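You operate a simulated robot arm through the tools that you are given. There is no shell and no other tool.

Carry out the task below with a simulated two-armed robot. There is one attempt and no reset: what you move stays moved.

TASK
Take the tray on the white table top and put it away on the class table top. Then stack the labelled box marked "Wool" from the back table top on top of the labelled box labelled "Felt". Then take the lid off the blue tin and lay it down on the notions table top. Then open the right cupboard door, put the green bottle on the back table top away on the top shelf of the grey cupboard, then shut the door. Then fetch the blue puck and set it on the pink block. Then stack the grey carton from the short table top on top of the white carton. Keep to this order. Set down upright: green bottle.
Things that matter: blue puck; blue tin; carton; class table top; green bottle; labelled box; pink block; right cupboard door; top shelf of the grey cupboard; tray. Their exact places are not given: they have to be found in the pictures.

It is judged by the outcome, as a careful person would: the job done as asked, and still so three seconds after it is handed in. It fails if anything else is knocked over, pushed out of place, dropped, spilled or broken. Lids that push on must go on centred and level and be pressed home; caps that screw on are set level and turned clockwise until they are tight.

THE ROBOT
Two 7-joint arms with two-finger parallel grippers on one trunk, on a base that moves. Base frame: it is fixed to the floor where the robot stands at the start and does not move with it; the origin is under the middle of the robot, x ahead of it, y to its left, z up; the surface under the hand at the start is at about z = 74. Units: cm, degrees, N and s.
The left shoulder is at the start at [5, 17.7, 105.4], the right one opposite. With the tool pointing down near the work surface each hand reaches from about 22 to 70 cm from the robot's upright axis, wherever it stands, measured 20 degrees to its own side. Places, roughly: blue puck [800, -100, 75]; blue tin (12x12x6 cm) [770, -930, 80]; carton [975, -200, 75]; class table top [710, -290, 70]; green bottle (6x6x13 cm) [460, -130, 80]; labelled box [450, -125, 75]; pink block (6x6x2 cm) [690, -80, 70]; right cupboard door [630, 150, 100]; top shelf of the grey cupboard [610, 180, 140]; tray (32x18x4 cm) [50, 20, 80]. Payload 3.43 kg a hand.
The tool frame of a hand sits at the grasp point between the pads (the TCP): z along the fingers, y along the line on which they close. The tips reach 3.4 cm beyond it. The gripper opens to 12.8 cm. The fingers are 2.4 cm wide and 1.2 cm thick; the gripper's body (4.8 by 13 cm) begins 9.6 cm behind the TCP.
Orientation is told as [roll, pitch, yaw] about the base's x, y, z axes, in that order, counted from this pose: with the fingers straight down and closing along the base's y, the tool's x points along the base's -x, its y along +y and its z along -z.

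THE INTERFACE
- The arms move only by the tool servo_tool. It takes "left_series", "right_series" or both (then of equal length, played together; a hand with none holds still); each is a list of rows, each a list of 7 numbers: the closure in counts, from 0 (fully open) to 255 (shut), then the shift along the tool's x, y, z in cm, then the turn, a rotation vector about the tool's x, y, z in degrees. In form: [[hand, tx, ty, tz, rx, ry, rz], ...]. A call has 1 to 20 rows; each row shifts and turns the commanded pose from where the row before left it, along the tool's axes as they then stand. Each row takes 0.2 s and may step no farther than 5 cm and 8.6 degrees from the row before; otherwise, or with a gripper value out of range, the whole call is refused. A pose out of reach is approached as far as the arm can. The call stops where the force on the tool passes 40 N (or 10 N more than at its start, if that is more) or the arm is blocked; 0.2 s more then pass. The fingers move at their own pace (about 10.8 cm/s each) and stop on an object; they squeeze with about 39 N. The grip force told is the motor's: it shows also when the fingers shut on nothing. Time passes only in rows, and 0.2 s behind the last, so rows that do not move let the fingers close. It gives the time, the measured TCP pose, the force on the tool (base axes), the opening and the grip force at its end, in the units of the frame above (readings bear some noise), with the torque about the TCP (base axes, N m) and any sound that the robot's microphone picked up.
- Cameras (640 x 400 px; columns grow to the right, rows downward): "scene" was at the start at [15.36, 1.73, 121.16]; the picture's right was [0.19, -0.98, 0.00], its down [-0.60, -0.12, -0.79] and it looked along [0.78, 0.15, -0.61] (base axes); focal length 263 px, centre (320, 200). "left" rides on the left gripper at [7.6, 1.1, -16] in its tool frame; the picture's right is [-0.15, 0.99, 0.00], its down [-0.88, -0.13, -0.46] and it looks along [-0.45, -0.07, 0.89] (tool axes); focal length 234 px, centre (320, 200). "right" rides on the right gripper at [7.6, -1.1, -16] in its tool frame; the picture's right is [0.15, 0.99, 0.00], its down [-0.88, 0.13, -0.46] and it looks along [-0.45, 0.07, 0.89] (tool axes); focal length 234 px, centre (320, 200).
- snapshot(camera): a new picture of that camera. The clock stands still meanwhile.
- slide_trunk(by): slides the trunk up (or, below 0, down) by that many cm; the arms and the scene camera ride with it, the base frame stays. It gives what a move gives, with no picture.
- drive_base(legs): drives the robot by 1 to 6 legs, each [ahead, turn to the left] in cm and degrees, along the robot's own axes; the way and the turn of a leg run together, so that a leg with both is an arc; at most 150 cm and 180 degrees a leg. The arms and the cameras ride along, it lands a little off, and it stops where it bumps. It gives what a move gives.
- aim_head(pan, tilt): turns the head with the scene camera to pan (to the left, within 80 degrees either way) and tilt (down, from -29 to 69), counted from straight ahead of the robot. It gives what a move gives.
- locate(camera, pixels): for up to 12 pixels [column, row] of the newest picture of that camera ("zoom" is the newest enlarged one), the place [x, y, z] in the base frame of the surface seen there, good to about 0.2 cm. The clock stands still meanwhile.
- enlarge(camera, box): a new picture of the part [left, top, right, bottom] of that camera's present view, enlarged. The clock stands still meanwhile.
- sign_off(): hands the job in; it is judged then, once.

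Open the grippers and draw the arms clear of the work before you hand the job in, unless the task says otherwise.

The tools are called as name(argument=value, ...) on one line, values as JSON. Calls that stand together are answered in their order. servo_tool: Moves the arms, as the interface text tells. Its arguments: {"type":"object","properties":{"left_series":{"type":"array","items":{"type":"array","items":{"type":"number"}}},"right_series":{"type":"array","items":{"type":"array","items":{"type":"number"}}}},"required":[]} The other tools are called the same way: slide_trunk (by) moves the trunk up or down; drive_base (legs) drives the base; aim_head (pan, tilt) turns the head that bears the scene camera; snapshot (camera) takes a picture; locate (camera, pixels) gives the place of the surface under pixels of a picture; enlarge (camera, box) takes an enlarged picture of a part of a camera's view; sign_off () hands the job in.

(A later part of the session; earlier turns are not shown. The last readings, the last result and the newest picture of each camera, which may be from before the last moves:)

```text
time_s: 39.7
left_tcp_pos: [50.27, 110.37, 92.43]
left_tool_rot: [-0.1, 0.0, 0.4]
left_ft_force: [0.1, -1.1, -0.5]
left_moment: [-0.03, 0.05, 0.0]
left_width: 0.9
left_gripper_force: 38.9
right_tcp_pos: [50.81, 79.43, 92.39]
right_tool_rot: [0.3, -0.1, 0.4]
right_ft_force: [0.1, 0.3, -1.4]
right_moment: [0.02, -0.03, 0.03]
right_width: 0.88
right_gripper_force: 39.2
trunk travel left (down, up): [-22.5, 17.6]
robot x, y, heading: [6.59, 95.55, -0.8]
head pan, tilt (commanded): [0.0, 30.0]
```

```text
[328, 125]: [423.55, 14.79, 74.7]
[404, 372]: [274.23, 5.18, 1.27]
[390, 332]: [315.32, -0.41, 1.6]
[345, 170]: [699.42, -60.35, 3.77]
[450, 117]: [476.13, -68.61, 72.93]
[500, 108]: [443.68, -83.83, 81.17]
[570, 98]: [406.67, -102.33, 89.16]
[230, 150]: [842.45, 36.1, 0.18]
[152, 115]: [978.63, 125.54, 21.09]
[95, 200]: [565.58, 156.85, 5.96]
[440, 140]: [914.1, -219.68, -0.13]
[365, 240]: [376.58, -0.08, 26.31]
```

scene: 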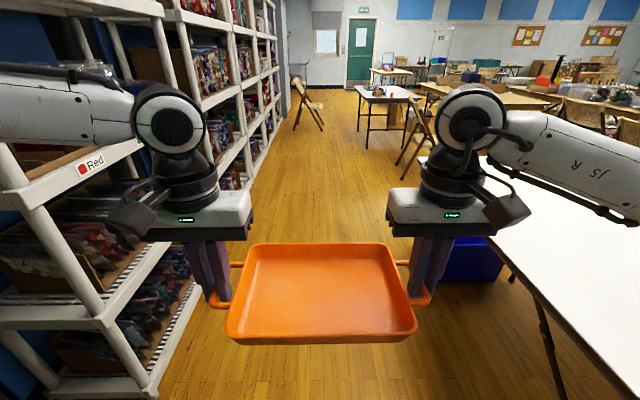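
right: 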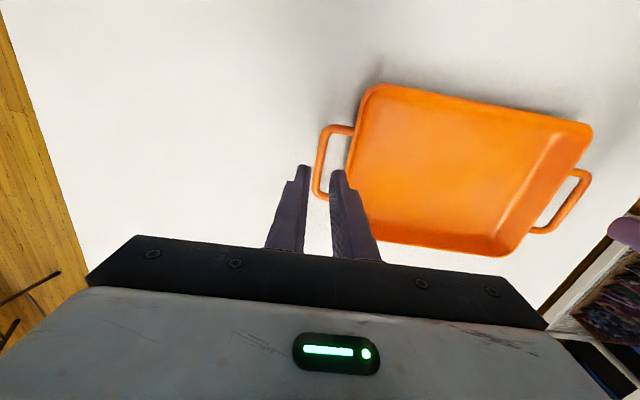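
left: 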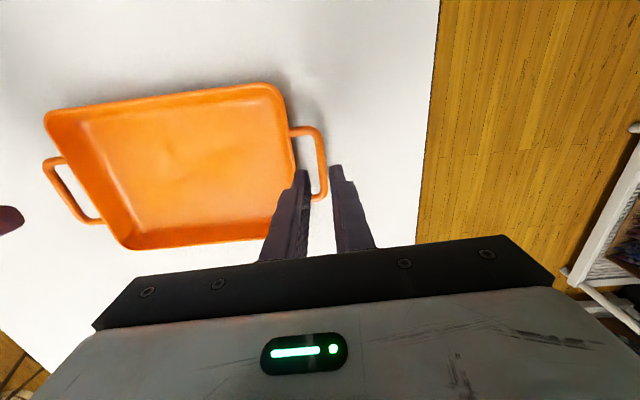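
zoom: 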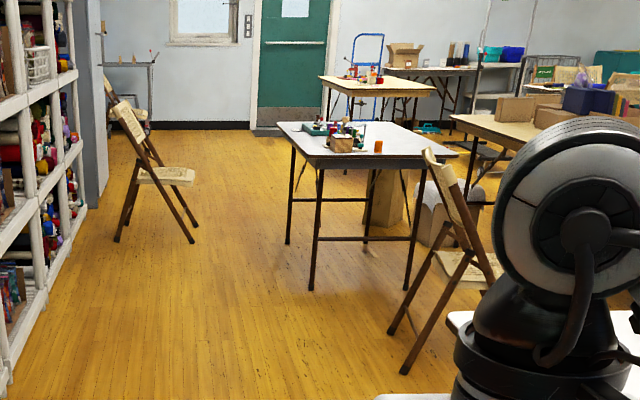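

The gap between table A and the chair is ~50 cm. I need my own width, so I look down at my base.

aim_head(pan=70, tilt=69)

snapshot(camera="scene")

aim_head(pan=0, tilt=69)

snapshot(camera="scene")

```text
time_s: 41.1
left_tcp_pos: [50.31, 110.33, 92.44]
left_tool_rot: [-0.2, 0.0, 0.2]
left_ft_force: [-0.3, 0.0, -0.8]
left_moment: [-0.02, 0.07, 0.07]
left_width: 0.9
left_gripper_force: 38.8
right_tcp_pos: [50.84, 79.33, 92.37]
right_tool_rot: [0.3, 0.0, 0.5]
right_ft_force: [0.4, 0.0, -1.3]
right_moment: [0.04, 0.0, 0.05]
right_width: 0.92
right_gripper_force: 39.0
trunk travel left (down, up): [-22.5, 17.6]
robot x, y, heading: [7.11, 95.42, -0.7]
head pan, tilt (commanded): [70.0, 68.8]
```

```text
taken
```

scene: 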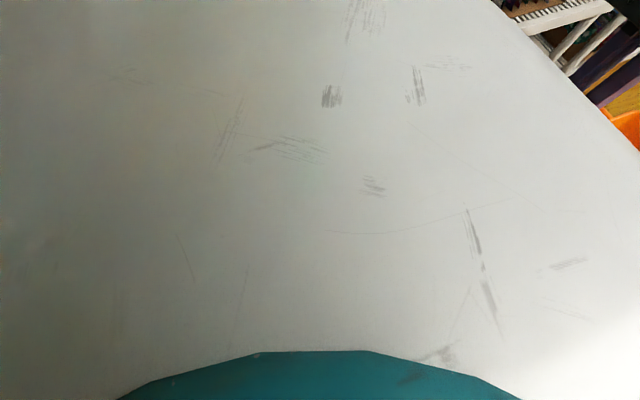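

```text
time_s: 42.5
left_tcp_pos: [50.29, 110.25, 92.39]
left_tool_rot: [-0.1, 0.0, 0.3]
left_ft_force: [-0.1, -1.8, -0.8]
left_moment: [0.04, 0.0, 0.08]
left_width: 0.89
left_gripper_force: 39.1
right_tcp_pos: [50.93, 79.46, 92.4]
right_tool_rot: [0.3, 0.0, 0.4]
right_ft_force: [-1.0, 1.7, -1.1]
right_moment: [0.0, 0.01, 0.06]
right_width: 0.88
right_gripper_force: 38.7
trunk travel left (down, up): [-22.5, 17.6]
robot x, y, heading: [6.68, 95.61, -0.9]
head pan, tilt (commanded): [0.0, 68.8]
```

```text
taken
```

scene: 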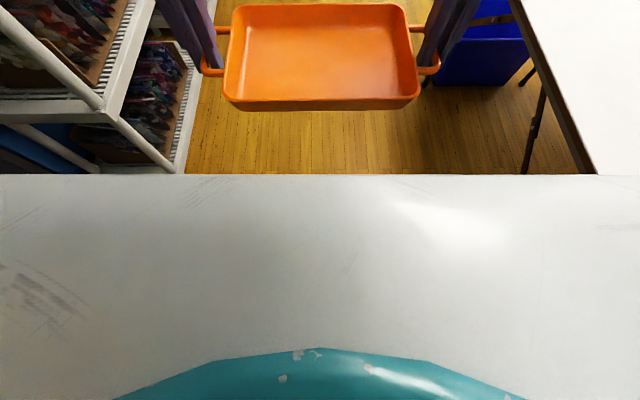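

My base isn't visible, so I avoid the 50 cm gap and cross between the white table and table A (x from 149 to 272). First ahead 200 cm along the corridor.

drive_base(legs=[[100, 0], [100, 0]])

aim_head(pan=-50, tilt=20)

snapshot(camera="scene")

```text
time_s: 52.5
left_tcp_pos: [252.43, 103.34, 92.41]
left_tool_rot: [-0.1, 0.0, -1.4]
left_ft_force: [0.1, -1.3, -1.0]
left_moment: [-0.03, 0.01, 0.03]
left_width: 0.9
left_gripper_force: 38.8
right_tcp_pos: [251.87, 72.45, 92.47]
right_tool_rot: [0.2, 0.0, -1.6]
right_ft_force: [-0.6, 0.4, -0.6]
right_moment: [0.06, 0.01, 0.06]
right_width: 0.9
right_gripper_force: 39.2
trunk travel left (down, up): [-22.5, 17.6]
robot x, y, heading: [207.61, 89.53, -2.5]
head pan, tilt (commanded): [0.0, 68.8]
```

```text
time_s: 53.7
left_tcp_pos: [252.46, 103.29, 92.4]
left_tool_rot: [-0.1, 0.0, -1.6]
left_ft_force: [0.4, 0.1, -0.5]
left_moment: [-0.01, 0.06, 0.06]
left_width: 0.91
left_gripper_force: 39.4
right_tcp_pos: [251.73, 72.56, 92.53]
right_tool_rot: [0.2, -0.1, -1.5]
right_ft_force: [-0.1, 1.8, -1.3]
right_moment: [-0.01, -0.01, 0.04]
right_width: 0.92
right_gripper_force: 38.6
trunk travel left (down, up): [-22.5, 17.6]
robot x, y, heading: [208.36, 90.07, -2.6]
head pan, tilt (commanded): [-50.0, 20.0]
```

```text
taken
```

scene: 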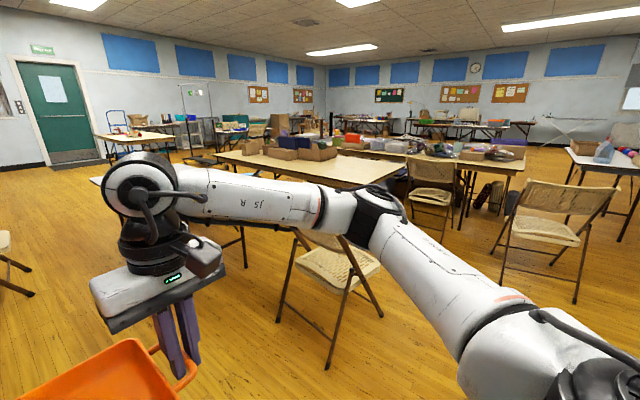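

I locate chairs, tables and gaps from this viewpoint.

enlarge(camera="scene", box=[340, 90, 640, 278])

locate(camera="scene", pixels=[[520, 190], [605, 190], [495, 250], [575, 302], [505, 283], [410, 165], [452, 165], [414, 215], [525, 160], [565, 150], [460, 225], [480, 210]])

locate(camera="zoom", pixels=[[390, 170], [140, 110], [258, 285], [375, 255], [478, 120], [500, 210], [420, 130], [500, 105], [560, 115], [330, 250], [597, 312], [420, 80]])

```text
2.13 times, centred on (490, 184) of scene
```

zoom: 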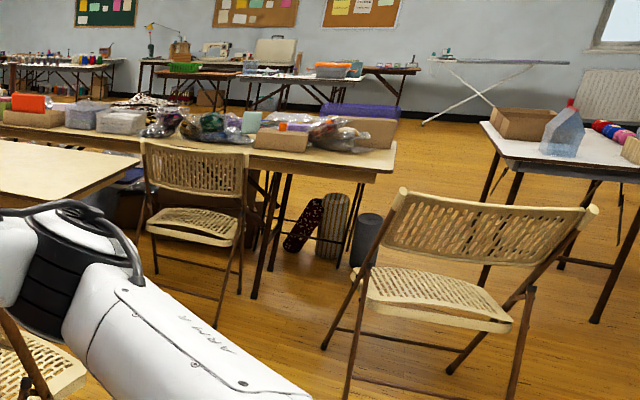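

```text
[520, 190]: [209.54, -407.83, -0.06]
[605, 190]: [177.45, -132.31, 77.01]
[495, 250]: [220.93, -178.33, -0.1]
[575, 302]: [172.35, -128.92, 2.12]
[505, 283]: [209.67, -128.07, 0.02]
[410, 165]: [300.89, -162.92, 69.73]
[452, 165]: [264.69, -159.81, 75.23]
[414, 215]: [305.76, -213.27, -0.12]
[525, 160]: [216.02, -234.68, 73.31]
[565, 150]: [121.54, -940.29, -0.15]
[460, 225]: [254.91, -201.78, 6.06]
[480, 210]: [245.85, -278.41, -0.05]
```

```text
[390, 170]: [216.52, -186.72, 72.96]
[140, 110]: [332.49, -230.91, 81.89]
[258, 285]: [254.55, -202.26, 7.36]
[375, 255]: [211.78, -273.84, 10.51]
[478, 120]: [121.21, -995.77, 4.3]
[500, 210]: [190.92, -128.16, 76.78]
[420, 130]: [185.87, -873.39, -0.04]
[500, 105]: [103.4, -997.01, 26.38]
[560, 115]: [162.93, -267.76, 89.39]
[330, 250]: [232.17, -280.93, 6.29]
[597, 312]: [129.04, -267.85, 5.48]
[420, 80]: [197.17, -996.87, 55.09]
```

Between the white table's corner (149,-32) and the chair at (172,-128) there is nearly 1 m. I turn right 87° and go ahead 138 cm toward it.

drive_base(legs=[[0, -87.5], [138, 0]])

aim_head(pan=-40, tilt=20)

snapshot(camera="scene")

```text
time_s: 64.4
left_tcp_pos: [219.78, -92.48, 92.45]
left_tool_rot: [-0.2, 0.0, -90.5]
left_ft_force: [-0.5, 0.4, -1.4]
left_moment: [0.0, -0.01, 0.03]
left_width: 0.89
left_gripper_force: 39.2
right_tcp_pos: [188.93, -92.44, 92.46]
right_tool_rot: [0.2, 0.0, -90.6]
right_ft_force: [0.0, 0.4, -0.4]
right_moment: [0.02, 0.0, 0.02]
right_width: 0.91
right_gripper_force: 39.3
trunk travel left (down, up): [-22.5, 17.6]
robot x, y, heading: [205.49, -48.25, -91.7]
head pan, tilt (commanded): [-50.0, 20.0]
```

```text
time_s: 65.1
left_tcp_pos: [219.92, -92.55, 92.39]
left_tool_rot: [-0.1, 0.0, -90.6]
left_ft_force: [-0.6, 0.3, -0.9]
left_moment: [0.0, -0.01, 0.01]
left_width: 0.89
left_gripper_force: 39.2
right_tcp_pos: [188.98, -92.5, 92.44]
right_tool_rot: [0.1, 0.0, -90.5]
right_ft_force: [0.3, -0.1, -1.7]
right_moment: [0.01, 0.01, 0.02]
right_width: 0.9
right_gripper_force: 39.3
trunk travel left (down, up): [-22.5, 17.6]
robot x, y, heading: [205.57, -48.73, -91.5]
head pan, tilt (commanded): [-40.0, 20.0]
```

```text
taken
```

scene: 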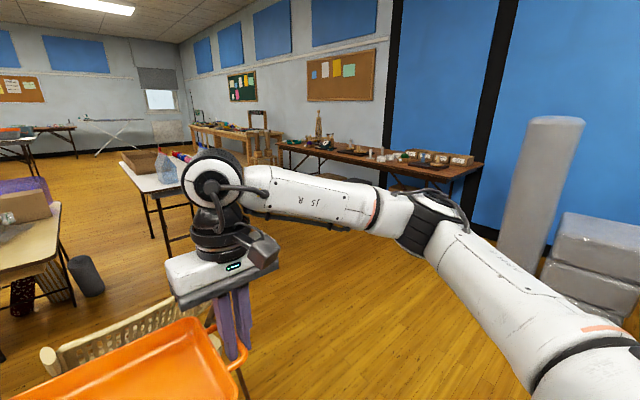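

I look straight ahead (toward -y) to see the gap between tables C and D.

aim_head(pan=0, tilt=15)

snapshot(camera="scene")

locate(camera="scene", pixels=[[250, 205], [300, 205], [330, 180], [350, 180], [400, 180], [200, 230], [180, 200], [220, 170], [370, 240], [420, 260], [300, 170], [440, 190]])

```text
time_s: 66.2
left_tcp_pos: [219.86, -92.42, 92.48]
left_tool_rot: [-0.1, 0.1, -90.5]
left_ft_force: [0.3, 0.0, -1.3]
left_moment: [0.03, -0.01, 0.04]
left_width: 0.89
left_gripper_force: 38.6
right_tcp_pos: [189.06, -92.55, 92.56]
right_tool_rot: [0.2, 0.1, -90.5]
right_ft_force: [0.7, -0.2, -1.1]
right_moment: [-0.01, -0.02, 0.05]
right_width: 0.88
right_gripper_force: 38.9
trunk travel left (down, up): [-22.5, 17.6]
robot x, y, heading: [206.12, -48.63, -91.6]
head pan, tilt (commanded): [0.0, 15.0]
```

```text
taken
```

scene: 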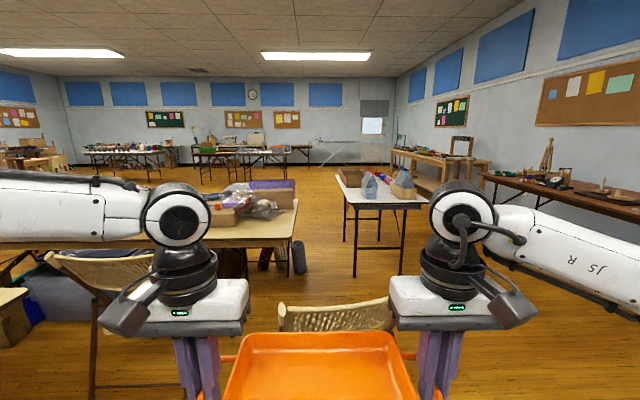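

```text
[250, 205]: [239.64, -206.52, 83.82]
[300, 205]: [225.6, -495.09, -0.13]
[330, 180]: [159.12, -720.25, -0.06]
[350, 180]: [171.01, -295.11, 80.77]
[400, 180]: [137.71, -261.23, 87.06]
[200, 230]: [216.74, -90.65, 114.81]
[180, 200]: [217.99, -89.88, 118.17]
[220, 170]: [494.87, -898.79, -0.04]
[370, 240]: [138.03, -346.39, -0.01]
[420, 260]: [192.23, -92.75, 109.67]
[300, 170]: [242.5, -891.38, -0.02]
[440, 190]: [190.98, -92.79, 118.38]
```

I locate table D's corners and the desk edge on the right.

enlarge(camera="scene", box=[270, 130, 510, 280])

locate(camera="zoom", pixels=[[208, 196], [406, 196], [175, 125], [225, 305], [355, 300], [368, 150], [560, 112], [335, 130], [60, 190], [90, 330], [570, 190], [200, 240]])

```text
2.67 times, centred on (390, 205) of scene
```

zoom: 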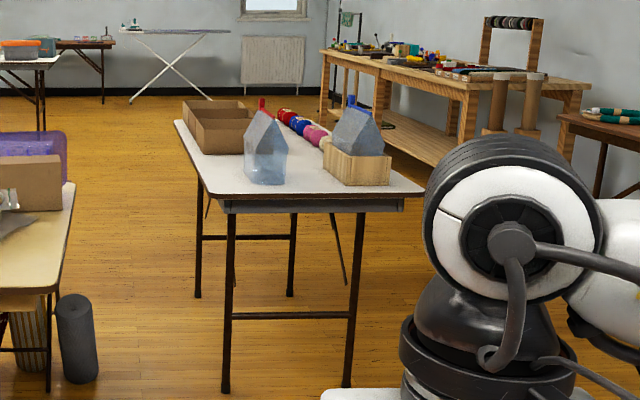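

```text
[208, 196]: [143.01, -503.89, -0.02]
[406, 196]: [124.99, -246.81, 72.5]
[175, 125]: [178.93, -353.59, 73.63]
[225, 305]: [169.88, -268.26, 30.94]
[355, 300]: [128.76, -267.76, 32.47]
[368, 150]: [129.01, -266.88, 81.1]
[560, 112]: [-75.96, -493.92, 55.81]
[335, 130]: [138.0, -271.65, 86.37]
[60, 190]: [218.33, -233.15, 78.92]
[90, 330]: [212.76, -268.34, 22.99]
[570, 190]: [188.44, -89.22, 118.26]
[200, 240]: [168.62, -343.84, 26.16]
```

Table D spans x 118–180, y -247…-360, and the bench at the wall leaves a ~1.3 m passage on its right. I drive around that way.

drive_base(legs=[[0, -55.5], [100, 0], [0, 37]])

aim_head(pan=0, tilt=22)

snapshot(camera="scene")

```text
time_s: 75.6
left_tcp_pos: [119.4, -151.1, 92.36]
left_tool_rot: [0.0, 0.0, -109.2]
left_ft_force: [-0.3, 0.2, -0.2]
left_moment: [-0.07, 0.03, 0.04]
left_width: 0.89
left_gripper_force: 39.0
right_tcp_pos: [90.38, -141.22, 92.53]
right_tool_rot: [0.1, 0.0, -109.2]
right_ft_force: [2.1, -0.3, -1.4]
right_moment: [0.05, -0.05, 0.04]
right_width: 0.88
right_gripper_force: 39.4
trunk travel left (down, up): [-22.5, 17.6]
robot x, y, heading: [120.06, -105.06, -110.2]
head pan, tilt (commanded): [0.0, 15.0]
```

```text
time_s: 76.3
left_tcp_pos: [119.47, -151.01, 92.34]
left_tool_rot: [-0.1, 0.0, -109.1]
left_ft_force: [-0.6, 0.4, -0.6]
left_moment: [0.01, -0.01, -0.02]
left_width: 0.94
left_gripper_force: 39.3
right_tcp_pos: [90.31, -141.24, 92.36]
right_tool_rot: [0.2, 0.1, -109.1]
right_ft_force: [1.0, 0.2, -0.8]
right_moment: [0.0, -0.04, -0.03]
right_width: 0.92
right_gripper_force: 39.2
trunk travel left (down, up): [-22.5, 17.6]
robot x, y, heading: [120.09, -105.03, -110.2]
head pan, tilt (commanded): [0.0, 22.0]
```

```text
taken
```

scene: 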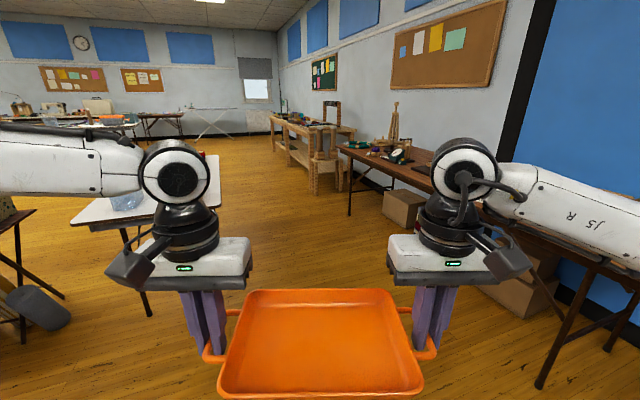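

locate(camera="scene", pixels=[[350, 215], [342, 150], [386, 208], [310, 190], [272, 150], [260, 140], [145, 315], [120, 230], [540, 385], [330, 260], [240, 200]])

```text
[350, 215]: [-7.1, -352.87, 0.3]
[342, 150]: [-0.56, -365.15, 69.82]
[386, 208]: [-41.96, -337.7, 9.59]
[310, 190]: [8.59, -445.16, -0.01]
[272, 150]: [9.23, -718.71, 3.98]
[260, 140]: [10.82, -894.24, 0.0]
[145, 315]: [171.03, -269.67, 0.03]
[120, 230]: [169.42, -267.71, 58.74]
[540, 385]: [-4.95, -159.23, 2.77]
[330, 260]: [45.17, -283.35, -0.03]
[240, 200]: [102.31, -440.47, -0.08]
```

The passage between the desk (x≈0) and table D (x≈118) is clear; I continue ahead.

drive_base(legs=[[95, 0], [85, 0], [0, 22], [140, 0]])

aim_head(pan=60, tilt=15)

snapshot(camera="scene")

```text
time_s: 93.0
left_tcp_pos: [73.7, -454.87, 92.36]
left_tool_rot: [-0.2, 0.0, -88.0]
left_ft_force: [-0.3, 0.1, -0.6]
left_moment: [0.0, 0.02, 0.02]
left_width: 0.9
left_gripper_force: 39.4
right_tcp_pos: [42.77, -456.19, 92.44]
right_tool_rot: [0.2, 0.0, -88.1]
right_ft_force: [1.6, -0.4, -0.1]
right_moment: [0.01, -0.01, 0.02]
right_width: 0.91
right_gripper_force: 39.2
trunk travel left (down, up): [-22.5, 17.6]
robot x, y, heading: [57.92, -412.0, -89.2]
head pan, tilt (commanded): [0.0, 22.0]
```

```text
time_s: 94.3
left_tcp_pos: [73.74, -455.0, 92.33]
left_tool_rot: [0.0, 0.0, -88.1]
left_ft_force: [-0.2, 1.2, -1.4]
left_moment: [0.07, 0.02, -0.04]
left_width: 0.9
left_gripper_force: 38.8
right_tcp_pos: [42.84, -456.17, 92.39]
right_tool_rot: [0.2, 0.0, -88.1]
right_ft_force: [1.0, 0.2, -0.5]
right_moment: [-0.02, 0.01, 0.01]
right_width: 0.88
right_gripper_force: 38.6
trunk travel left (down, up): [-22.5, 17.6]
robot x, y, heading: [57.57, -412.11, -89.3]
head pan, tilt (commanded): [60.0, 15.0]
```

```text
taken
```

scene: 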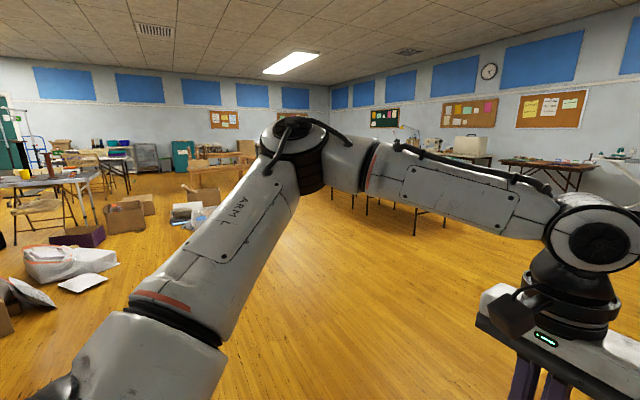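

The floor toward +x is open. I turn left 75° and look along the way.

drive_base(legs=[[0, 80]])

aim_head(pan=10, tilt=12)

snapshot(camera="scene")

enlarge(camera="scene", box=[160, 110, 400, 260])

```text
time_s: 98.2
left_tcp_pos: [102.95, -403.24, 92.48]
left_tool_rot: [-0.1, 0.0, -7.8]
left_ft_force: [-0.1, -1.8, -1.0]
left_moment: [-0.02, -0.05, 0.01]
left_width: 0.88
left_gripper_force: 38.6
right_tcp_pos: [99.02, -433.84, 92.41]
right_tool_rot: [0.2, 0.0, -7.8]
right_ft_force: [0.0, 1.6, -1.0]
right_moment: [0.01, 0.02, 0.0]
right_width: 0.91
right_gripper_force: 39.2
trunk travel left (down, up): [-22.5, 17.6]
robot x, y, heading: [57.18, -411.61, -8.8]
head pan, tilt (commanded): [60.0, 15.0]
```

```text
time_s: 99.3
left_tcp_pos: [102.89, -403.28, 92.54]
left_tool_rot: [-0.1, 0.0, -7.7]
left_ft_force: [0.3, -0.7, -0.8]
left_moment: [-0.04, 0.0, 0.0]
left_width: 0.91
left_gripper_force: 39.0
right_tcp_pos: [99.1, -433.78, 92.42]
right_tool_rot: [0.2, 0.0, -7.7]
right_ft_force: [0.1, 0.3, -1.7]
right_moment: [0.0, -0.05, 0.0]
right_width: 0.9
right_gripper_force: 39.5
trunk travel left (down, up): [-22.5, 17.6]
robot x, y, heading: [57.58, -411.39, -9.0]
head pan, tilt (commanded): [10.0, 12.0]
```

```text
taken
```

scene: 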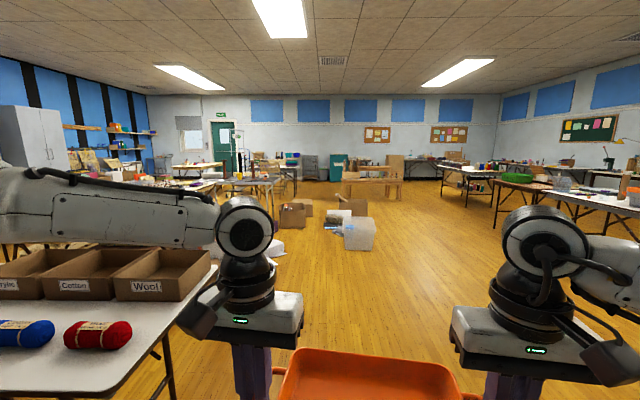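

```text
2.67 times, centred on (280, 185) of scene
```

zoom: 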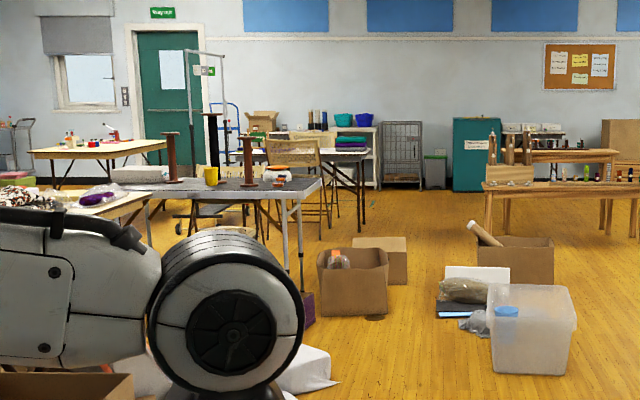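

I locate obstacles on the way to the class table.

locate(camera="zoom", pixels=[[322, 185], [302, 290], [355, 315], [407, 280], [490, 370], [575, 330], [440, 310], [500, 280], [335, 380], [210, 180], [100, 150], [550, 185]])

locate(camera="zoom", pixels=[[350, 155], [363, 215], [325, 240], [608, 235], [490, 230], [300, 265], [270, 155], [265, 172], [250, 240], [500, 150], [150, 150], [625, 185]])

```text
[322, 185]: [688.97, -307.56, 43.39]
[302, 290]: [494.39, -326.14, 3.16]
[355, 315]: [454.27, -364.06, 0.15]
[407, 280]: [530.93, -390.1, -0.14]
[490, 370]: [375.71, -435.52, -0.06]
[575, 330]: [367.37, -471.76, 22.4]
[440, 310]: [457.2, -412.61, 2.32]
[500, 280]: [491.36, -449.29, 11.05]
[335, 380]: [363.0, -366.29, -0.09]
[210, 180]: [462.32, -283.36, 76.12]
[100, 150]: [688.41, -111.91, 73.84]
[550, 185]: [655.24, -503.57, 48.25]
```

```text
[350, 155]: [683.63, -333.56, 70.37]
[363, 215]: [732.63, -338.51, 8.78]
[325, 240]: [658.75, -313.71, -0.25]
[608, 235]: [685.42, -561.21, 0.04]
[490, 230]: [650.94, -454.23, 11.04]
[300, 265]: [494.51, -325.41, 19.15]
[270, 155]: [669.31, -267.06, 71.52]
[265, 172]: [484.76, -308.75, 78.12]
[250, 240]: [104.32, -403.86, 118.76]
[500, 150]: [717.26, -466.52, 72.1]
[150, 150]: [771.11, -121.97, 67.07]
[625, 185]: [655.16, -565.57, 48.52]
```

Floor boxes lie around x 360–540, y -360…-472; I go around south of them. Turn right 19° and drive 270 cm.

drive_base(legs=[[0, -19], [135, 0], [135, 0], [0, 28]])

aim_head(pan=10, tilt=15)

snapshot(camera="scene")

enlarge(camera="scene", box=[160, 80, 480, 280])

```text
time_s: 114.9
left_tcp_pos: [340.98, -521.73, 92.54]
left_tool_rot: [-0.2, -0.1, 1.4]
left_ft_force: [-0.5, -0.4, -1.6]
left_moment: [0.01, -0.05, -0.01]
left_width: 0.87
left_gripper_force: 39.1
right_tcp_pos: [342.1, -552.64, 92.53]
right_tool_rot: [0.2, 0.0, 1.5]
right_ft_force: [0.0, 1.0, -0.5]
right_moment: [-0.02, 0.07, 0.05]
right_width: 0.88
right_gripper_force: 39.2
trunk travel left (down, up): [-22.5, 17.6]
robot x, y, heading: [297.68, -537.1, 0.4]
head pan, tilt (commanded): [10.0, 12.0]
```

```text
time_s: 115.6
left_tcp_pos: [340.98, -521.7, 92.37]
left_tool_rot: [-0.2, 0.1, 1.5]
left_ft_force: [0.2, -1.2, -0.3]
left_moment: [0.02, 0.01, -0.04]
left_width: 0.9
left_gripper_force: 38.7
right_tcp_pos: [342.03, -552.53, 92.45]
right_tool_rot: [0.2, -0.1, 1.5]
right_ft_force: [-0.5, -0.6, -0.9]
right_moment: [-0.04, 0.04, -0.01]
right_width: 0.9
right_gripper_force: 38.6
trunk travel left (down, up): [-22.5, 17.6]
robot x, y, heading: [297.73, -537.57, 0.3]
head pan, tilt (commanded): [10.0, 15.0]
```

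```text
taken
```

scene: 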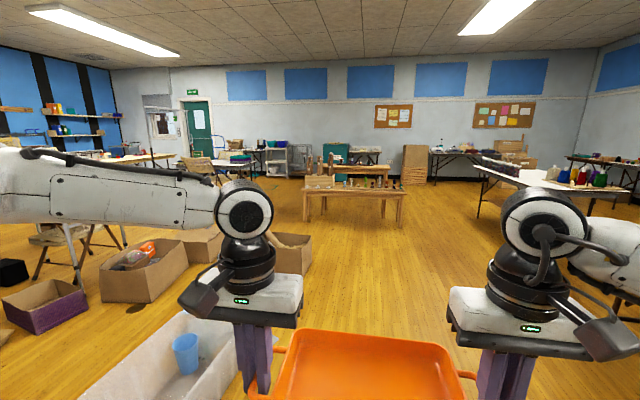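

```text
2.00 times, centred on (320, 180) of scene
```

zoom: 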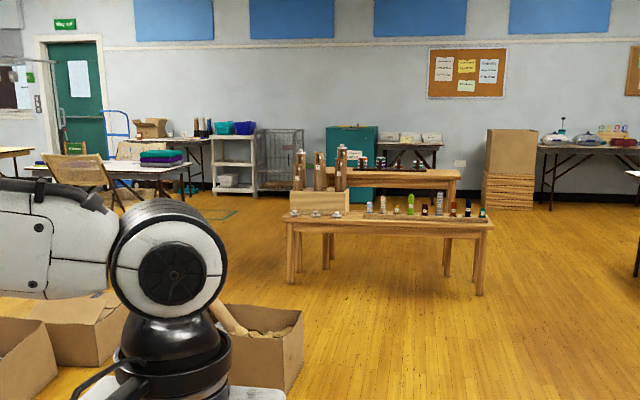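

I locate the box corners and the bench edge on my way.

locate(camera="zoom", pixels=[[303, 312], [286, 385], [303, 350], [120, 355], [285, 225], [490, 225], [290, 280], [480, 292], [330, 265], [110, 190], [40, 170], [190, 175]])

locate(camera="scene", pixels=[[308, 240], [480, 170], [480, 215], [210, 160], [250, 160], [170, 158], [230, 175], [311, 275]])

```text
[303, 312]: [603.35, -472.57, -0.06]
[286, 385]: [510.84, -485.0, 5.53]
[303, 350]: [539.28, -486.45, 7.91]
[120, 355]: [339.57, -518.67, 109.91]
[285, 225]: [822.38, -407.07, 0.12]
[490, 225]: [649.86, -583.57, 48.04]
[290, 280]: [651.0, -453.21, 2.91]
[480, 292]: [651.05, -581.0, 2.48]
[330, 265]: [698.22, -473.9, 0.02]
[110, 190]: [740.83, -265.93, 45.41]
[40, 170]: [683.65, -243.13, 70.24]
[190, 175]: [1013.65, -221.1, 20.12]
```

```text
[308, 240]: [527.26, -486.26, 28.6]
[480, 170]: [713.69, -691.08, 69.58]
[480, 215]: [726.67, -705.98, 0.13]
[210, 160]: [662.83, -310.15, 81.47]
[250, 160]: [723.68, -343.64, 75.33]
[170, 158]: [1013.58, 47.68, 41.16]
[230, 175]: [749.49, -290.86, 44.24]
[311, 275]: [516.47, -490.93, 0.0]
```

The way is clear: bench starts at x=650, box ends at x≈540. I drive ahead 287 cm, then turn left to face +y.

drive_base(legs=[[145, 0], [145, 0], [0, 90]])

aim_head(pan=-25, tilt=15)

snapshot(camera="scene")

enlarge(camera="scene", box=[160, 80, 480, 280])

```text
time_s: 133.3
left_tcp_pos: [568.72, -491.59, 92.36]
left_tool_rot: [-0.2, 0.1, 92.8]
left_ft_force: [-1.1, 0.3, -1.4]
left_moment: [0.06, 0.0, 0.01]
left_width: 0.93
left_gripper_force: 39.3
right_tcp_pos: [599.45, -489.77, 92.5]
right_tool_rot: [0.2, 0.0, 92.8]
right_ft_force: [-0.6, -0.4, -0.8]
right_moment: [-0.02, -0.05, 0.01]
right_width: 0.88
right_gripper_force: 39.1
trunk travel left (down, up): [-22.5, 17.6]
robot x, y, heading: [585.1, -534.64, 91.3]
head pan, tilt (commanded): [10.0, 15.0]
```

```text
time_s: 134.3
left_tcp_pos: [568.73, -491.55, 92.38]
left_tool_rot: [-0.2, 0.0, 92.7]
left_ft_force: [0.3, 0.1, -0.5]
left_moment: [0.0, -0.04, 0.0]
left_width: 0.88
left_gripper_force: 39.0
right_tcp_pos: [599.39, -489.84, 92.48]
right_tool_rot: [0.2, -0.1, 92.9]
right_ft_force: [-0.1, 0.5, -0.9]
right_moment: [-0.03, -0.01, 0.02]
right_width: 0.91
right_gripper_force: 39.0
trunk travel left (down, up): [-22.5, 17.6]
robot x, y, heading: [585.24, -534.81, 91.7]
head pan, tilt (commanded): [-25.0, 15.0]
```

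```text
taken
```

scene: 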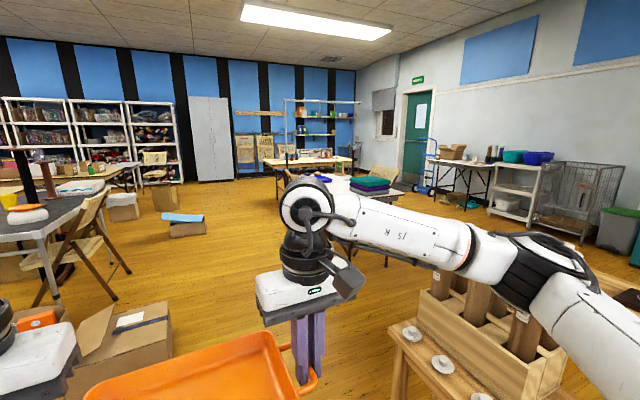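

```text
2.00 times, centred on (320, 180) of scene
```

zoom: 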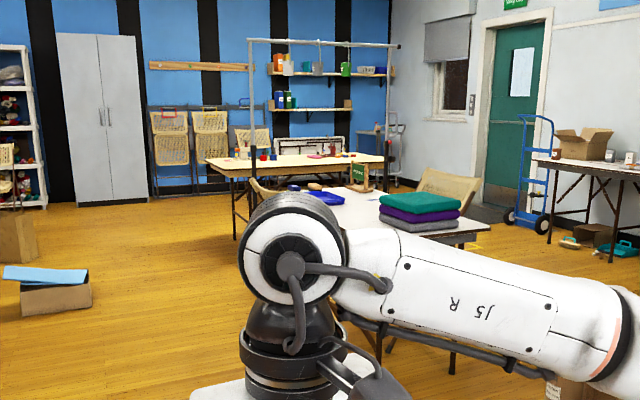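

I see the class table with a teal/purple folded stack and the grey cupboard beyond. I locate these.

locate(camera="zoom", pixels=[[375, 232], [440, 232], [378, 210], [420, 215], [325, 196], [300, 190], [485, 230], [445, 180], [450, 370], [350, 225], [330, 215], [260, 190]])

locate(camera="zoom", pixels=[[103, 115], [110, 115], [58, 35], [137, 35], [68, 200], [145, 200], [207, 165], [384, 160], [240, 235], [345, 155], [275, 155], [50, 290]])

```text
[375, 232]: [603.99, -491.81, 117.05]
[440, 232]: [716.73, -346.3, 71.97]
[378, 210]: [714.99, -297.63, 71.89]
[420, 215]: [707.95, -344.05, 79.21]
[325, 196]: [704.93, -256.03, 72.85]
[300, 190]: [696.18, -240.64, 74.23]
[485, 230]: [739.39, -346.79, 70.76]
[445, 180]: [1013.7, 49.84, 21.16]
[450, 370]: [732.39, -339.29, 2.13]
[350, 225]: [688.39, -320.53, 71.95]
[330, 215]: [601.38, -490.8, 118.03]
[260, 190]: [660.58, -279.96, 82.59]
```

```text
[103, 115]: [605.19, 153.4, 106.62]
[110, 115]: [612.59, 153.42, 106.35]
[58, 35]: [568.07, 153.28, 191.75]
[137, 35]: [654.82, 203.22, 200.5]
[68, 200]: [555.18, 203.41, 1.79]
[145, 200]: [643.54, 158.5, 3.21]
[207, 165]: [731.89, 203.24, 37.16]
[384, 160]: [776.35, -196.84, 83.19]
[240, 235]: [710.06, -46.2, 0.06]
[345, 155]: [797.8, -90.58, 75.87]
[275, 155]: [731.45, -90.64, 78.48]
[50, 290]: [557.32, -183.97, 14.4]
```

I check the box on my left front and the chairs around the class table more closely.

locate(camera="scene", pixels=[[172, 345], [170, 305], [75, 380], [130, 270], [405, 180], [380, 172], [395, 190], [300, 180], [285, 175], [350, 262], [387, 262], [340, 185]])

enlarge(camera="scene", box=[260, 140, 420, 240])

```text
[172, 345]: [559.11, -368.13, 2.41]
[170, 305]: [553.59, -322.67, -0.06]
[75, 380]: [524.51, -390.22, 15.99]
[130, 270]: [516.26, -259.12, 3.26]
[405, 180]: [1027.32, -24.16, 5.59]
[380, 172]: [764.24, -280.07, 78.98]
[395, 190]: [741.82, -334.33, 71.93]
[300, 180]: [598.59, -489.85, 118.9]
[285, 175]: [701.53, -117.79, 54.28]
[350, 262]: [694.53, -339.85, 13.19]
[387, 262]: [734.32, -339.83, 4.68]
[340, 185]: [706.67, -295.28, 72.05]
```

```text
4.00 times, centred on (340, 190) of scene
```

zoom: 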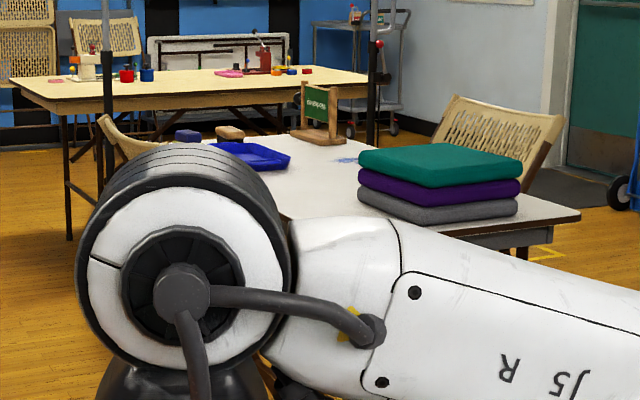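

The stack sits at the near-right end; free spots are left of it and in the middle. I drive closer to see the chair on the left side and the free area.

drive_base(legs=[[105, 0]])

aim_head(pan=-45, tilt=22)

snapshot(camera="scene")

enlarge(camera="scene", box=[200, 80, 440, 230])

```text
time_s: 139.7
left_tcp_pos: [568.14, -388.35, 92.36]
left_tool_rot: [-0.2, 0.1, 91.4]
left_ft_force: [0.8, 0.7, -1.3]
left_moment: [-0.01, -0.01, -0.01]
left_width: 0.88
left_gripper_force: 38.8
right_tcp_pos: [598.96, -387.47, 92.44]
right_tool_rot: [0.3, 0.1, 91.3]
right_ft_force: [-0.2, 0.2, -1.1]
right_moment: [-0.03, 0.0, 0.01]
right_width: 0.89
right_gripper_force: 39.1
trunk travel left (down, up): [-22.5, 17.6]
robot x, y, heading: [583.72, -431.88, 90.0]
head pan, tilt (commanded): [-25.0, 15.0]
```

```text
time_s: 140.5
left_tcp_pos: [568.01, -388.56, 92.41]
left_tool_rot: [0.0, 0.1, 91.4]
left_ft_force: [0.0, -0.3, -0.3]
left_moment: [-0.04, -0.02, -0.02]
left_width: 0.88
left_gripper_force: 38.9
right_tcp_pos: [598.9, -387.55, 92.49]
right_tool_rot: [0.3, 0.2, 91.2]
right_ft_force: [0.4, -0.9, -0.5]
right_moment: [-0.02, 0.0, 0.0]
right_width: 0.89
right_gripper_force: 39.3
trunk travel left (down, up): [-22.5, 17.6]
robot x, y, heading: [583.57, -431.77, 90.2]
head pan, tilt (commanded): [-45.0, 22.0]
```

```text
taken
```

scene: 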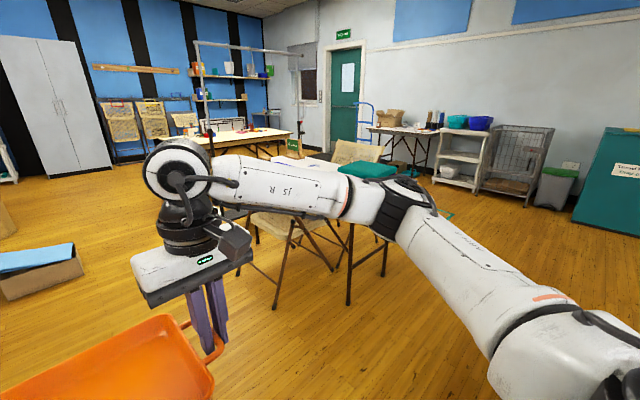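

```text
2.67 times, centred on (320, 155) of scene
```

zoom: 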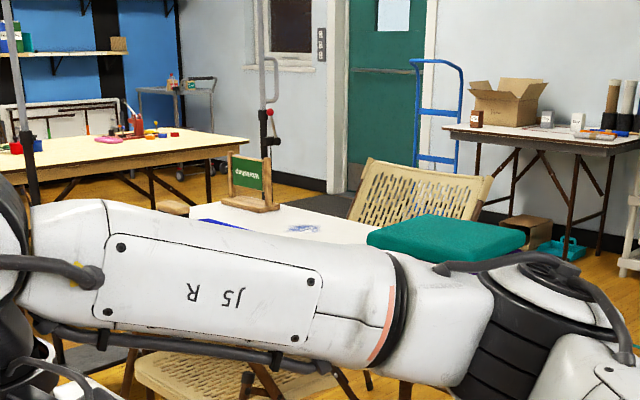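

I locate the chair on the left side of the class table and the visible table edges.

locate(camera="scene", pixels=[[275, 307], [333, 270], [252, 217], [320, 222], [285, 230], [348, 303], [350, 240], [255, 243], [300, 215], [395, 265]])

locate(camera="zoom", pixels=[[320, 225], [368, 238], [455, 260], [524, 240], [300, 215], [250, 205], [380, 230], [440, 222], [215, 222], [350, 240], [265, 160], [575, 115]])

```text
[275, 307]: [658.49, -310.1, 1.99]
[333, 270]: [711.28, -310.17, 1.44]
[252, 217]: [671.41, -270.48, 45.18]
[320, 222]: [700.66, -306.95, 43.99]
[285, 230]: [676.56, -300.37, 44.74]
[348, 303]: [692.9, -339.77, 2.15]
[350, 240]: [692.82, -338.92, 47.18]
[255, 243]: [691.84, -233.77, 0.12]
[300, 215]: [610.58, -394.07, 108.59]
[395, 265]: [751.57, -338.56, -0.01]
```

```text
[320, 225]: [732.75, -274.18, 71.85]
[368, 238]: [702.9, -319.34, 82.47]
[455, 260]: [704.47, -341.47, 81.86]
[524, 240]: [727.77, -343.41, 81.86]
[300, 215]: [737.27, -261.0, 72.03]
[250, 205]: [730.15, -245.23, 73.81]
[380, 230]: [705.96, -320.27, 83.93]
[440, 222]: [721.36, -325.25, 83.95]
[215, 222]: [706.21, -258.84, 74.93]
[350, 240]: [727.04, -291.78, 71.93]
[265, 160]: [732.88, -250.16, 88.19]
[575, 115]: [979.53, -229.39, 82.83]
```

The free area on the class table is around (700,-301), left/behind the folded stack (x 703–728, y -343…-319) with a chair pushed in at x≥658, y -312…-265. I'll approach diagonally from the near-left corner: raise the trunk 6 cm, turn right 42° and go ahead ~100 cm.

slide_trunk(by=6)

drive_base(legs=[[0, -42], [70, 0]])

aim_head(pan=0, tilt=40)

snapshot(camera="scene")

```text
time_s: 141.5
left_tcp_pos: [568.1, -388.46, 98.39]
left_tool_rot: [-0.3, 0.1, 91.3]
left_ft_force: [0.6, -0.2, -0.6]
left_moment: [-0.04, -0.02, 0.03]
left_width: 0.91
left_gripper_force: 38.6
right_tcp_pos: [598.87, -387.48, 98.53]
right_tool_rot: [0.3, 0.1, 91.2]
right_ft_force: [-1.6, -0.2, -1.4]
right_moment: [0.04, 0.01, 0.04]
right_width: 0.92
right_gripper_force: 38.8
trunk travel left (down, up): [-28.5, 11.6]
robot x, y, heading: [583.46, -431.58, 90.0]
head pan, tilt (commanded): [-45.0, 22.0]
```

```text
time_s: 147.3
left_tcp_pos: [648.16, -335.17, 98.42]
left_tool_rot: [-0.1, 0.1, 49.9]
left_ft_force: [0.3, -0.4, -0.8]
left_moment: [-0.03, 0.02, -0.01]
left_width: 0.9
left_gripper_force: 39.3
right_tcp_pos: [671.89, -354.89, 98.44]
right_tool_rot: [0.2, 0.1, 49.9]
right_ft_force: [0.5, 0.5, 0.3]
right_moment: [-0.02, 0.04, 0.01]
right_width: 0.87
right_gripper_force: 39.1
trunk travel left (down, up): [-28.5, 11.6]
robot x, y, heading: [631.24, -378.03, 48.6]
head pan, tilt (commanded): [-45.0, 22.0]
```

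```text
time_s: 148.5
left_tcp_pos: [648.14, -335.09, 98.44]
left_tool_rot: [-0.1, 0.1, 49.9]
left_ft_force: [-0.7, 0.8, -1.3]
left_moment: [-0.01, -0.01, -0.01]
left_width: 0.9
left_gripper_force: 38.6
right_tcp_pos: [672.01, -354.63, 98.4]
right_tool_rot: [0.2, 0.0, 49.9]
right_ft_force: [-0.5, 0.1, -1.1]
right_moment: [0.03, 0.02, 0.0]
right_width: 0.9
right_gripper_force: 38.5
trunk travel left (down, up): [-28.5, 11.6]
robot x, y, heading: [630.97, -377.78, 48.6]
head pan, tilt (commanded): [0.0, 40.0]
```

```text
taken
```

scene: 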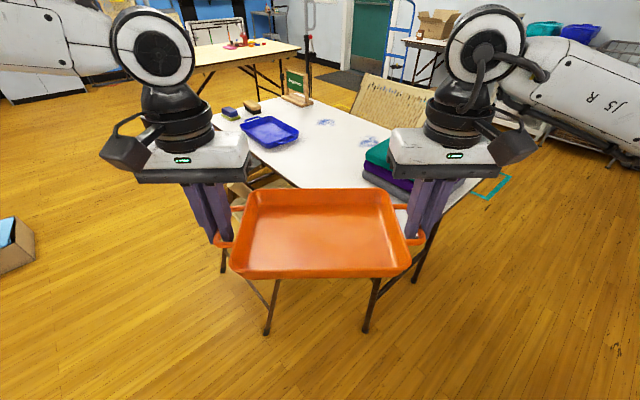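

Now the class table is well in view: white free area between the blue tray (270,130) and the stack. I locate the bounds.

enlarge(camera="scene", box=[200, 70, 440, 220])

locate(camera="scene", pixels=[[267, 148], [298, 133], [240, 127], [272, 116], [310, 150], [340, 150], [365, 168], [385, 148], [330, 180], [370, 100], [270, 165], [267, 333]])

```text
2.67 times, centred on (320, 145) of scene
```

zoom: 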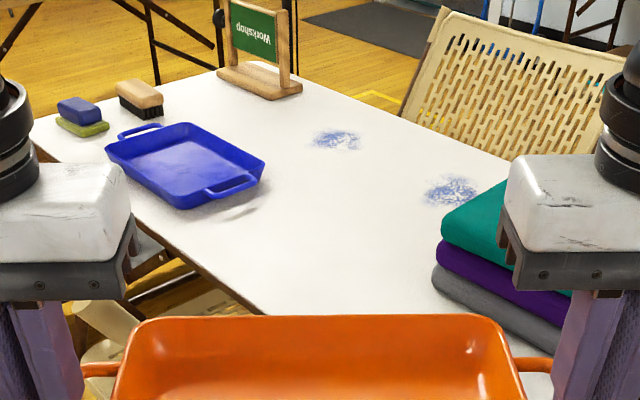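

```text
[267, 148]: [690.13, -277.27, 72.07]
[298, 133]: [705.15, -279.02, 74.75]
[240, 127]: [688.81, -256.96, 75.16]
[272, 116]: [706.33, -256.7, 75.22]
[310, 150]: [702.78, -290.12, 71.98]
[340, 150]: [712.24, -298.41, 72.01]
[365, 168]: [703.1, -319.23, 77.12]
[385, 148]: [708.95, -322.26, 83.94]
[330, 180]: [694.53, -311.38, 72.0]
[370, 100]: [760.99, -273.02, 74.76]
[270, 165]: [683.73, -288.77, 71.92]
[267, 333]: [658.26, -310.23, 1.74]
```

Blue tray occupies x 689–706, y -281…-257; table's left edge is x≈683.5. Target for the tray centre is about (700.5,-300.5), turned 48°. I drive 36 cm closer.

drive_base(legs=[[36, 0]])

snapshot(camera="scene")

```text
time_s: 150.8
left_tcp_pos: [672.06, -307.52, 98.31]
left_tool_rot: [-0.1, 0.1, 50.0]
left_ft_force: [0.4, -1.1, -0.9]
left_moment: [-0.01, 0.0, -0.02]
left_width: 0.9
left_gripper_force: 39.1
right_tcp_pos: [695.97, -327.27, 98.43]
right_tool_rot: [0.2, 0.1, 50.0]
right_ft_force: [-0.7, 1.7, 0.0]
right_moment: [-0.06, -0.02, -0.03]
right_width: 0.92
right_gripper_force: 39.4
trunk travel left (down, up): [-28.5, 11.6]
robot x, y, heading: [655.6, -350.24, 49.1]
head pan, tilt (commanded): [0.0, 40.0]
```

```text
taken
```

scene: 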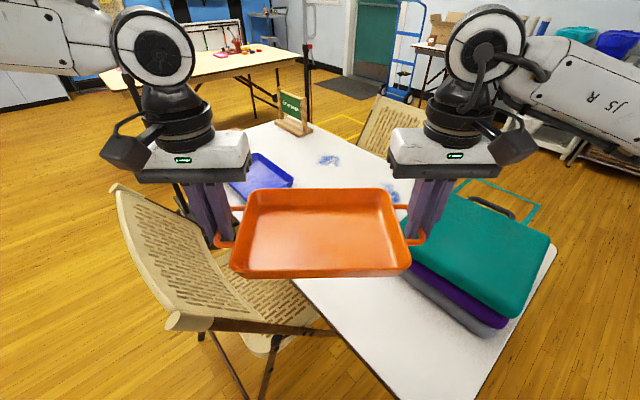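

The robot is at (655.6,-350.2), heading 49°. I extend both hands 23 cm forward and 2 cm right, keeping height, to bring the tray over the free spot.

servo_tool(left_series=[[255, -2.9, -0.26, 0, 0, 0, 0], [255, -2.9, -0.26, 0, 0, 0, 0], [255, -2.9, -0.26, 0, 0, 0, 0], [255, -2.9, -0.26, 0, 0, 0, 0], [255, -2.9, -0.26, 0, 0, 0, 0], [255, -2.9, -0.26, 0, 0, 0, 0], [255, -2.9, -0.26, 0, 0, 0, 0], [255, -2.9, -0.26, 0, 0, 0, 0], [255, 0, 0, 0, 0, 0, 0]], right_series=[[255, -2.9, -0.26, 0, 0, 0, 0], [255, -2.9, -0.26, 0, 0, 0, 0], [255, -2.9, -0.26, 0, 0, 0, 0], [255, -2.9, -0.26, 0, 0, 0, 0], [255, -2.9, -0.26, 0, 0, 0, 0], [255, -2.9, -0.26, 0, 0, 0, 0], [255, -2.9, -0.26, 0, 0, 0, 0], [255, -2.9, -0.26, 0, 0, 0, 0], [255, 0, 0, 0, 0, 0, 0]])

snapshot(camera="scene")

```text
time_s: 151.6
left_tcp_pos: [675.93, -302.38, 98.67]
left_tool_rot: [-1.5, -0.6, 50.0]
left_ft_force: [4.2, 3.1, -0.3]
left_moment: [-0.51, 0.41, 0.99]
left_width: 0.99
left_gripper_force: 38.9
left hand out of reach, approached as far as the arm can: row 2, 3, 4
right_tcp_pos: [700.68, -321.06, 98.63]
right_tool_rot: [1.2, 0.1, 51.7]
right_ft_force: [-4.7, -3.6, -0.8]
right_moment: [0.51, -0.35, 0.56]
right_width: 0.94
right_gripper_force: 39.2
trunk travel left (down, up): [-28.5, 11.6]
robot x, y, heading: [654.99, -350.68, 49.0]
head pan, tilt (commanded): [0.0, 40.0]
stopped in row 4 (left hand): the force on the tool passed its limit at 46 N (the readings are from after the stop); the commanded pose is now the measured one
```

```text
taken
```

scene: 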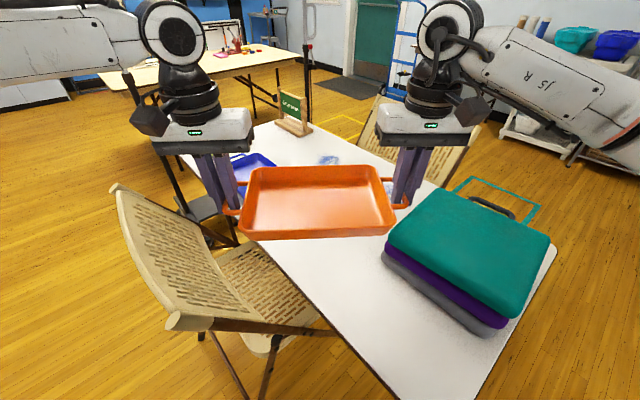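

The left arm runs out of reach at this height, so I want the hands lower relative to the shoulders: raise the trunk by 11 cm and then lower the hands.

slide_trunk(by=11.5)

servo_tool(left_series=[[255, 0, 0, 2, 0, 0, 0], [255, 0, 0, 2, 0, 0, 0], [255, 0, 0, 2, 0, 0, 0], [255, 0, 0, 2, 0, 0, 0], [255, 0, 0, 2, 0, 0, 0], [255, 0, 0, 2, 0, 0, 0], [255, 0, 0, 2, 0, 0, 0], [255, 0, 0, 2, 0, 0, 0], [255, 0, 0, 2, 0, 0, 0], [255, 0, 0, 0, 0, 0, 0]], right_series=[[255, 0, 0, 2, 0, 0, 0], [255, 0, 0, 2, 0, 0, 0], [255, 0, 0, 2, 0, 0, 0], [255, 0, 0, 2, 0, 0, 0], [255, 0, 0, 2, 0, 0, 0], [255, 0, 0, 2, 0, 0, 0], [255, 0, 0, 2, 0, 0, 0], [255, 0, 0, 2, 0, 0, 0], [255, 0, 0, 2, 0, 0, 0], [255, 0, 0, 0, 0, 0, 0]])

snapshot(camera="scene")

```text
time_s: 153.1
left_tcp_pos: [675.91, -302.33, 110.19]
left_tool_rot: [-1.6, -0.4, 49.6]
left_ft_force: [6.8, 3.1, -1.7]
left_moment: [0.34, -0.29, 0.96]
left_width: 1.01
left_gripper_force: 38.8
right_tcp_pos: [700.72, -321.01, 110.03]
right_tool_rot: [1.4, 0.2, 51.5]
right_ft_force: [-6.2, -2.9, -0.7]
right_moment: [-0.35, 0.31, 0.82]
right_width: 0.93
right_gripper_force: 38.9
trunk travel left (down, up): [-40.0, 0.1]
robot x, y, heading: [655.28, -350.67, 48.9]
head pan, tilt (commanded): [0.0, 40.0]
```

```text
time_s: 154.7
left_tcp_pos: [674.05, -302.75, 97.8]
left_tool_rot: [-2.7, -1.1, 49.8]
left_ft_force: [3.1, 3.8, -0.4]
left_moment: [-0.52, 0.34, 0.96]
left_width: 1.1
left_gripper_force: 39.1
left hand out of reach, approached as far as the arm can: row 2, 4, 5, 6, 7
right_tcp_pos: [699.48, -320.36, 96.98]
right_tool_rot: [2.3, 0.2, 52.5]
right_ft_force: [-3.2, -5.3, -0.9]
right_moment: [0.56, -0.38, 0.96]
right_width: 0.95
right_gripper_force: 39.1
trunk travel left (down, up): [-40.0, 0.1]
robot x, y, heading: [655.02, -350.42, 49.0]
head pan, tilt (commanded): [0.0, 40.0]
stopped in row 7 (left hand): the force on the tool passed its limit at 41 N (the readings are from after the stop); the commanded pose is now the measured one
```

```text
taken
```

scene: 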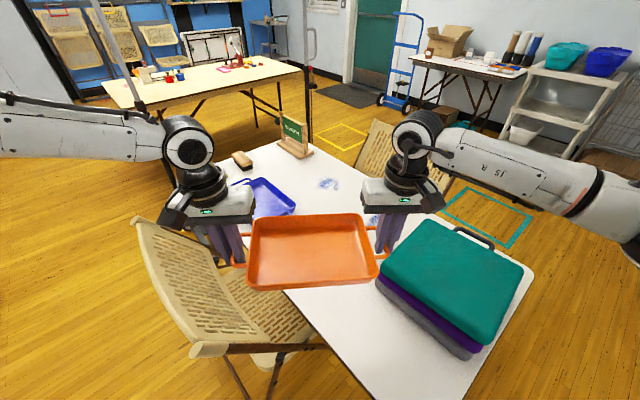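

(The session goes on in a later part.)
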